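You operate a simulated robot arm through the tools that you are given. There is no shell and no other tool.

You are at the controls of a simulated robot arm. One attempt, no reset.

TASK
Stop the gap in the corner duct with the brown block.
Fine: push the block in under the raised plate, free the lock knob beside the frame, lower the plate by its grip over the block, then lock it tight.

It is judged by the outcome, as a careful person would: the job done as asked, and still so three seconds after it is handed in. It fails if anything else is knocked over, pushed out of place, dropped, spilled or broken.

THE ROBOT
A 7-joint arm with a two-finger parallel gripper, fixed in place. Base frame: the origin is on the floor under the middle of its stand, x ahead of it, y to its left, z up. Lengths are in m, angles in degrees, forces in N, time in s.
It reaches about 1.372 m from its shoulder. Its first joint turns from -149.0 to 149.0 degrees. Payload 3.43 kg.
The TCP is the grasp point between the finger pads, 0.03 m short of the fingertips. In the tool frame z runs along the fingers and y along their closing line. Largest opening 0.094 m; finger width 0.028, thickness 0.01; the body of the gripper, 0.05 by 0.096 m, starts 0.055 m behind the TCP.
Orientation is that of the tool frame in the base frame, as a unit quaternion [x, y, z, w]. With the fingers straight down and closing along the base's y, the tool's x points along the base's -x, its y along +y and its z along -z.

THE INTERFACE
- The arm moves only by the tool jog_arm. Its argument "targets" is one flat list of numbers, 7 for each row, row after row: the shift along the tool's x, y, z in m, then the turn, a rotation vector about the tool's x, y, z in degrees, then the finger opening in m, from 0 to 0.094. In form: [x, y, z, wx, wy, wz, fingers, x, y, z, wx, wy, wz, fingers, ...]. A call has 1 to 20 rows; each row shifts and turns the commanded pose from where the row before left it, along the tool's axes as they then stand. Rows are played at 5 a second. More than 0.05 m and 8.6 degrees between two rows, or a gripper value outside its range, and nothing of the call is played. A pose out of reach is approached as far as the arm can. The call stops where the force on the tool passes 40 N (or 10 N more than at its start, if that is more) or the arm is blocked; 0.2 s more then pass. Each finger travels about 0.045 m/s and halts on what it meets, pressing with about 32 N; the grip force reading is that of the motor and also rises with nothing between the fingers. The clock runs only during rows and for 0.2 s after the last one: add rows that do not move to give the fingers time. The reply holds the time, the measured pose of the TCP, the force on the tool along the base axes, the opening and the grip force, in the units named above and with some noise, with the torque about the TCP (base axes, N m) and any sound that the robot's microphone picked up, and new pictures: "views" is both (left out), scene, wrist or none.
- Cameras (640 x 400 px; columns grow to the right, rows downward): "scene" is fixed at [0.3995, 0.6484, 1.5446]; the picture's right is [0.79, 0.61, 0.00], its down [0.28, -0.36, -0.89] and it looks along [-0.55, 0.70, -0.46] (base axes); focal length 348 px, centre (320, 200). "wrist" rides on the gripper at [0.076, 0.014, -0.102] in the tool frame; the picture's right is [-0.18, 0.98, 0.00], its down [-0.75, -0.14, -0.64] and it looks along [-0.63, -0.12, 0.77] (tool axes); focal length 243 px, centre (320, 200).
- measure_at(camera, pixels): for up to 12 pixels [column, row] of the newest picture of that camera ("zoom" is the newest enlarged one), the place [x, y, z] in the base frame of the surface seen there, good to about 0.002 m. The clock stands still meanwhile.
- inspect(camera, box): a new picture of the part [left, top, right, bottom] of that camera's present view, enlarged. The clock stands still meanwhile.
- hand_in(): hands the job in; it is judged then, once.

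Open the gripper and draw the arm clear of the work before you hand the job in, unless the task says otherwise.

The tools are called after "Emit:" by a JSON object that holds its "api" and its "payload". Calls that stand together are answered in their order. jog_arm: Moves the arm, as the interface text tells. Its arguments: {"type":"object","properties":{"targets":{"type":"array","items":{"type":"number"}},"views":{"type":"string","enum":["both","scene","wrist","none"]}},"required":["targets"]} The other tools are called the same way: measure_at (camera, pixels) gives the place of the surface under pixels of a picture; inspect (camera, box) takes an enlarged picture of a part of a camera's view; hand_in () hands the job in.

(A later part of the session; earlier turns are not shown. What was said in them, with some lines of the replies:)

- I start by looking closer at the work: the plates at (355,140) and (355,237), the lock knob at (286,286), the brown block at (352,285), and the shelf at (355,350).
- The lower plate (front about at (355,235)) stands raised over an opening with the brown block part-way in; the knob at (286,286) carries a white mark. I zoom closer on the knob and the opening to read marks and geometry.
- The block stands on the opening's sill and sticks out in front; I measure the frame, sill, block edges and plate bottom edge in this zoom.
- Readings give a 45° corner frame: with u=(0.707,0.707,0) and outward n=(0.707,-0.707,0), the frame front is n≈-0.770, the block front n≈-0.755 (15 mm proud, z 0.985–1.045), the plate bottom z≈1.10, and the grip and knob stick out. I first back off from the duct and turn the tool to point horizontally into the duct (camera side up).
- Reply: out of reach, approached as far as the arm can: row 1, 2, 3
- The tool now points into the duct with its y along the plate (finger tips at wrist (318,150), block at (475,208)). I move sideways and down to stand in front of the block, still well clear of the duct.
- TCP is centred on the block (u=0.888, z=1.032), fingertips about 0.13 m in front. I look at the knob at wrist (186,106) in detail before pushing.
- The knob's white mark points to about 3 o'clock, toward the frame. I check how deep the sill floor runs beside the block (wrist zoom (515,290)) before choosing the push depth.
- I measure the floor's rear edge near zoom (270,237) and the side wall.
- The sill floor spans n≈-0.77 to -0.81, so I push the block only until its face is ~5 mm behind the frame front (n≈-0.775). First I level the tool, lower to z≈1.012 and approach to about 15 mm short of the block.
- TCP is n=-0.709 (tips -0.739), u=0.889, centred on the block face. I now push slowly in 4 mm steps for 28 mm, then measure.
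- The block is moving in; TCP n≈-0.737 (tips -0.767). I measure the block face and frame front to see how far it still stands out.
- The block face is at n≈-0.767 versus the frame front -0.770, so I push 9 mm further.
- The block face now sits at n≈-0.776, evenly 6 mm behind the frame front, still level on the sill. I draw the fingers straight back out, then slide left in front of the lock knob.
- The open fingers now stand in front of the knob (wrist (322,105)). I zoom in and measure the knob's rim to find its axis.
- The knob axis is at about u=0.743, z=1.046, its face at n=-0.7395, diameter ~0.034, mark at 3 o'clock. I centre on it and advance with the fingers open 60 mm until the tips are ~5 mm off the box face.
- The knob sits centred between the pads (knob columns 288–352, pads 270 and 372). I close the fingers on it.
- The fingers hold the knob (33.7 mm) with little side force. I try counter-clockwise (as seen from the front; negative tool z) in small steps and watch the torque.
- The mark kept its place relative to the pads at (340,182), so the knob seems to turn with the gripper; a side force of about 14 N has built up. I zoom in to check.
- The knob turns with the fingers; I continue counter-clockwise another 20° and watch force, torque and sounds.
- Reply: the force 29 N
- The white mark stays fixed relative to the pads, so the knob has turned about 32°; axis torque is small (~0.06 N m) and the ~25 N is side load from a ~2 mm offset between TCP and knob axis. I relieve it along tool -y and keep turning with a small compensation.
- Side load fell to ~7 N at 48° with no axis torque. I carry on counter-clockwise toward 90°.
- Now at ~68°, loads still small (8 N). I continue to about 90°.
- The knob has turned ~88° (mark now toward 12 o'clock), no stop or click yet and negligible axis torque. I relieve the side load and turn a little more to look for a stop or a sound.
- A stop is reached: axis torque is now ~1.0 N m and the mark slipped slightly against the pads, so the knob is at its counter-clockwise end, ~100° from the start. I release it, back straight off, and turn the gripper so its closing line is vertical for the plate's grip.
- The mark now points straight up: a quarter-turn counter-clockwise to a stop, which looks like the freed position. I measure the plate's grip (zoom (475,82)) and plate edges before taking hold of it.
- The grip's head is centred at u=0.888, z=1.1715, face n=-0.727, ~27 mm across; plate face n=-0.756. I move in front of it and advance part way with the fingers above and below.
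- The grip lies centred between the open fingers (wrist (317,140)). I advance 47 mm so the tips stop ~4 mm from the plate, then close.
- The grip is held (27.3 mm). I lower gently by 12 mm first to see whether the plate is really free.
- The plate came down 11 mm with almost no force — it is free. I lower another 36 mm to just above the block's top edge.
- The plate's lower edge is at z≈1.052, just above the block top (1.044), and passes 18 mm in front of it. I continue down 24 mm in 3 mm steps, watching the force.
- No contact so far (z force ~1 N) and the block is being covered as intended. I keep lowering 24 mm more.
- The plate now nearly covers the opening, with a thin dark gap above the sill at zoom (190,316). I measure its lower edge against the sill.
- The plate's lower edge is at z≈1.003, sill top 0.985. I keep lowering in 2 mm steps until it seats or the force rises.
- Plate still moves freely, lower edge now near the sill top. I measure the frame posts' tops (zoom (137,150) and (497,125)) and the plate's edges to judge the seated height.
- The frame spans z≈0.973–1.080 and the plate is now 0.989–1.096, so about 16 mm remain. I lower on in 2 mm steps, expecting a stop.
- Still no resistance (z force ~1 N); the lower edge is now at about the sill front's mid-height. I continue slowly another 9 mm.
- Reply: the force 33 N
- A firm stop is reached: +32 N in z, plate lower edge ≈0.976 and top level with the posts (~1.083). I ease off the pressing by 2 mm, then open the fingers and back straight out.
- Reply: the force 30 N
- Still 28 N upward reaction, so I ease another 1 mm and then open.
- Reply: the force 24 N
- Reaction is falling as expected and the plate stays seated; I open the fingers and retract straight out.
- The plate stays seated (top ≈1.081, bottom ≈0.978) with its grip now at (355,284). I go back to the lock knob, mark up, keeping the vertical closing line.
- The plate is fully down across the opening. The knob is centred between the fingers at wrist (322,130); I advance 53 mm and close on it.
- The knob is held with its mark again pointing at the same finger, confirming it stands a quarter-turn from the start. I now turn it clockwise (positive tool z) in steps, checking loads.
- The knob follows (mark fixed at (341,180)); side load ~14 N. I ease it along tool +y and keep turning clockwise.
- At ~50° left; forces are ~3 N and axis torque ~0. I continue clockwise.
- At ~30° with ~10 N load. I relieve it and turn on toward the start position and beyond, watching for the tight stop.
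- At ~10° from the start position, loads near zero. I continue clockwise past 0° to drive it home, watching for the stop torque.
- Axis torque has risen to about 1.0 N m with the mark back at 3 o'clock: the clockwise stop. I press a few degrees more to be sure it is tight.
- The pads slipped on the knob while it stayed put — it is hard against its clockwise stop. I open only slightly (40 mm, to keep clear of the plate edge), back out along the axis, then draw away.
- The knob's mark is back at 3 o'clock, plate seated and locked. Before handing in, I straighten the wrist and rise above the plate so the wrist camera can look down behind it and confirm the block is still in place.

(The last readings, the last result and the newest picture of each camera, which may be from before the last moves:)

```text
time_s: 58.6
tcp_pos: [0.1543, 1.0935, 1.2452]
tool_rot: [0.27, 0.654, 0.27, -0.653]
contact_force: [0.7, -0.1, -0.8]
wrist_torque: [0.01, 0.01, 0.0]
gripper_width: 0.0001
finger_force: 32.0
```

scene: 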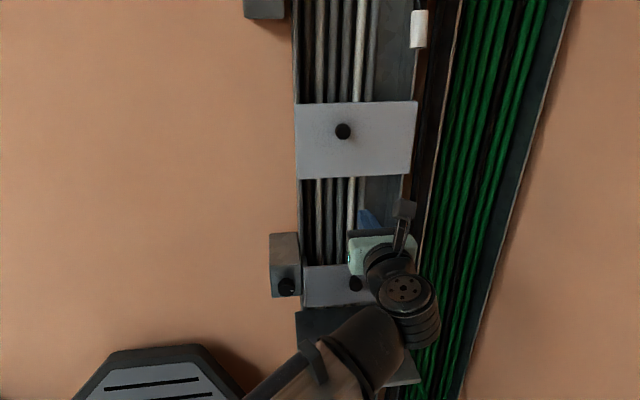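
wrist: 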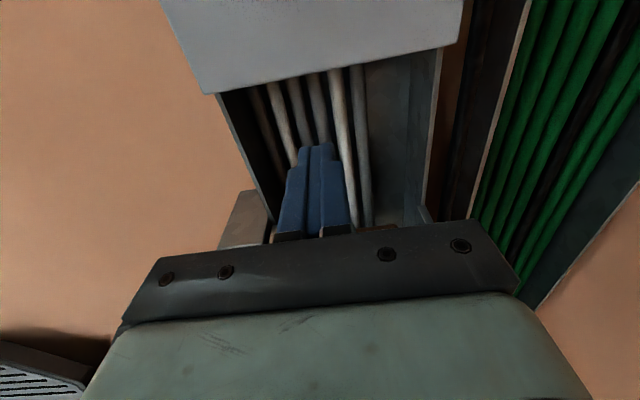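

The gripper hides the plate from this angle, so I tilt the tool down ~28° in free space to look in behind the plate.

Emit:
{"api": "jog_arm", "payload": {"targets": [0, 0, 0, 0, -7, 0, 0.0, 0, 0, 0, 0, -7, 0, 0.0, 0, 0, 0, 0, -7, 0, 0.0, 0, 0, 0, 0, -7, 0, 0.0, 0, 0, 0, 0, 0, 0, 0.0], "views": "wrist"}}

Emit:
{"api": "inspect", "payload": {"camera": "wrist", "box": [180, 80, 460, 255]}}

```text
time_s: 59.8
tcp_pos: [0.1548, 1.0945, 1.2449]
tool_rot: [0.329, 0.792, 0.197, -0.475]
contact_force: [0.5, 0.2, -0.2]
wrist_torque: [-0.05, 0.0, 0.02]
gripper_width: 0.0
finger_force: 32.5
```

wrist: 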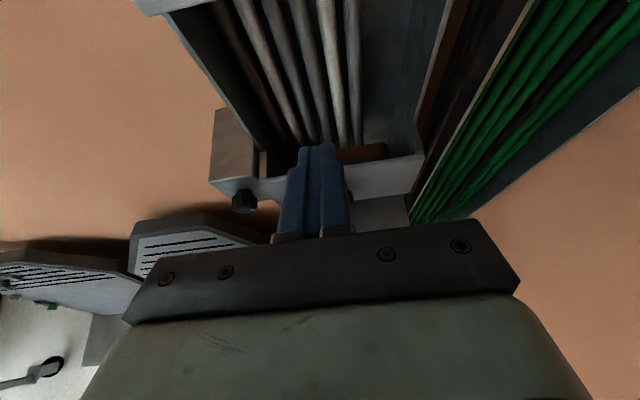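

```text
2.29 times, centred on (320, 168) of wrist
```

zoom: 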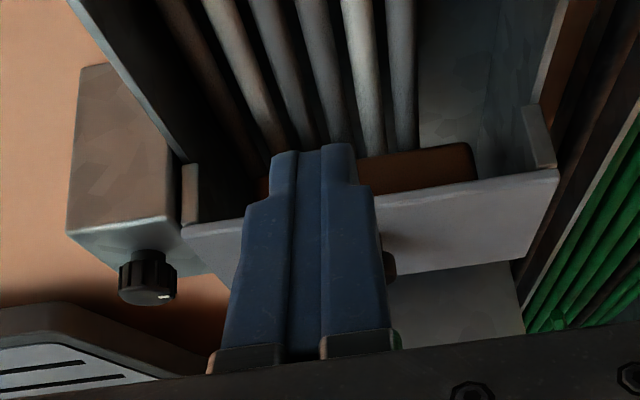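

The brown block is visible standing behind the closed plate (zoom (420,168)). I measure it, the plate's top edge and the knob.

Emit:
{"api": "measure_at", "payload": {"camera": "zoom", "pixels": [[420, 170], [460, 160], [400, 185], [265, 188], [420, 200], [540, 190], [205, 225], [150, 290], [440, 150], [190, 190], [540, 140]]}}

```text
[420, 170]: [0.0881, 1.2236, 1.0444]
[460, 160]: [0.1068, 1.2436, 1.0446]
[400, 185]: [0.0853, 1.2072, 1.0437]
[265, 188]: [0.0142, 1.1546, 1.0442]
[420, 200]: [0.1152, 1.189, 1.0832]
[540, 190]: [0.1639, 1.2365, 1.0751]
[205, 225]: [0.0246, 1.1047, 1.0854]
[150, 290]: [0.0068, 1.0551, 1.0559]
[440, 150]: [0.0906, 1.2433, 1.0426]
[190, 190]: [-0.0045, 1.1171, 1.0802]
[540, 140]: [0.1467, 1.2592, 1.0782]
```

Block top is level at z=1.044 within the frame, plate top ≈1.084, knob mark toward the frame — all as wanted. I open the gripper and draw the arm back well clear of the duct.

Emit:
{"api": "jog_arm", "payload": {"targets": [-0.0188, 0, -0.0353, 0, 0, 0, 0.02, -0.0188, 0, -0.0353, 0, 0, 0, 0.04, -0.0188, 0, -0.0353, 0, 0, 0, 0.06, -0.0188, -0.02, -0.0353, 0, 0, 0, 0.08, 0, -0.04, 0, 0, 0, 0, 0.08, 0, -0.04, 0, 0, 0, 0, 0.08, 0, -0.04, 0, 0, 0, 0, 0.08, 0, -0.04, 0, 0, 0, 0, 0.08, 0, 0, 0, 0, 0, 0, 0.08, 0, 0, 0, 0, 0, 0, 0.08, 0, 0, 0, 0, 0, 0, 0.08], "views": "both"}}

Emit:
{"api": "inspect", "payload": {"camera": "scene", "box": [260, 230, 420, 330]}}

```text
time_s: 62.2
tcp_pos: [0.1408, 0.8553, 1.2452]
tool_rot: [0.328, 0.793, 0.197, -0.475]
contact_force: [0.9, 0.6, -0.5]
wrist_torque: [-0.01, 0.03, 0.0]
gripper_width: 0.0797
finger_force: 0.1
```

scene: 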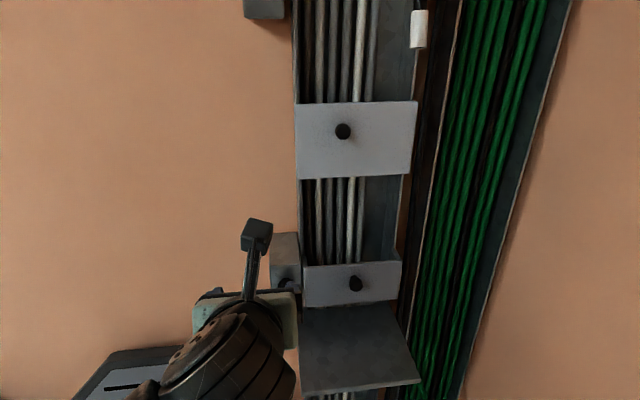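
wrist: 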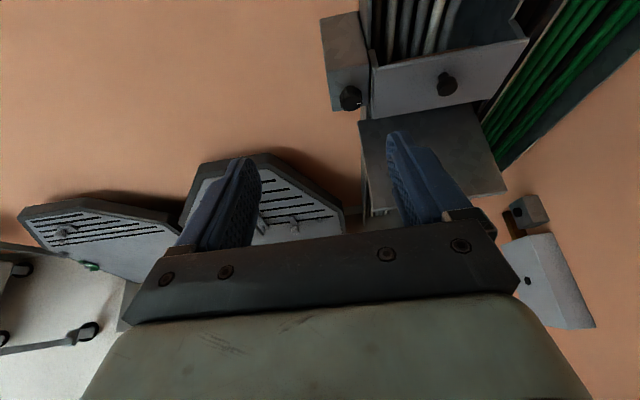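

```text
4.00 times, centred on (340, 280) of scene
```

zoom: 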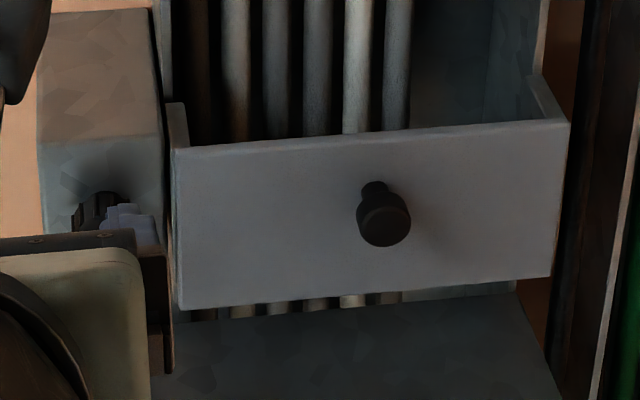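

The arm stands clear with the gripper open (TCP n≈-0.505, 0.25 m off the duct), the plate is down over the block at (352,285), and the knob is locked. I hand the job in.

Emit:
{"api": "hand_in", "payload": {}}

```text
The job is handed in.
```

The gap in the corner duct is stopped. The brown block is in place, the plate is down over it, and the lock knob is tight. I've handed the job in, but no verdict has come back yet.

- **Block:** I pushed it in until its face was about 6 mm behind the frame front. After closing up I looked in behind the plate, and it was still standing level on the sill.
- **Plate:** It slid freely once the knob was turned. I lowered it by its grip to a firm stop, with its top about level with the frame posts.
- **Lock knob:** A quarter-turn counter-clockwise freed it. I turned it back clockwise to its stop, and the fingers slipped on it before it would turn further. I did not pull on the plate afterwards to test the lock.

I saw nothing else knocked or moved. The gripper is open and the arm is about 0.25 m clear of the duct.
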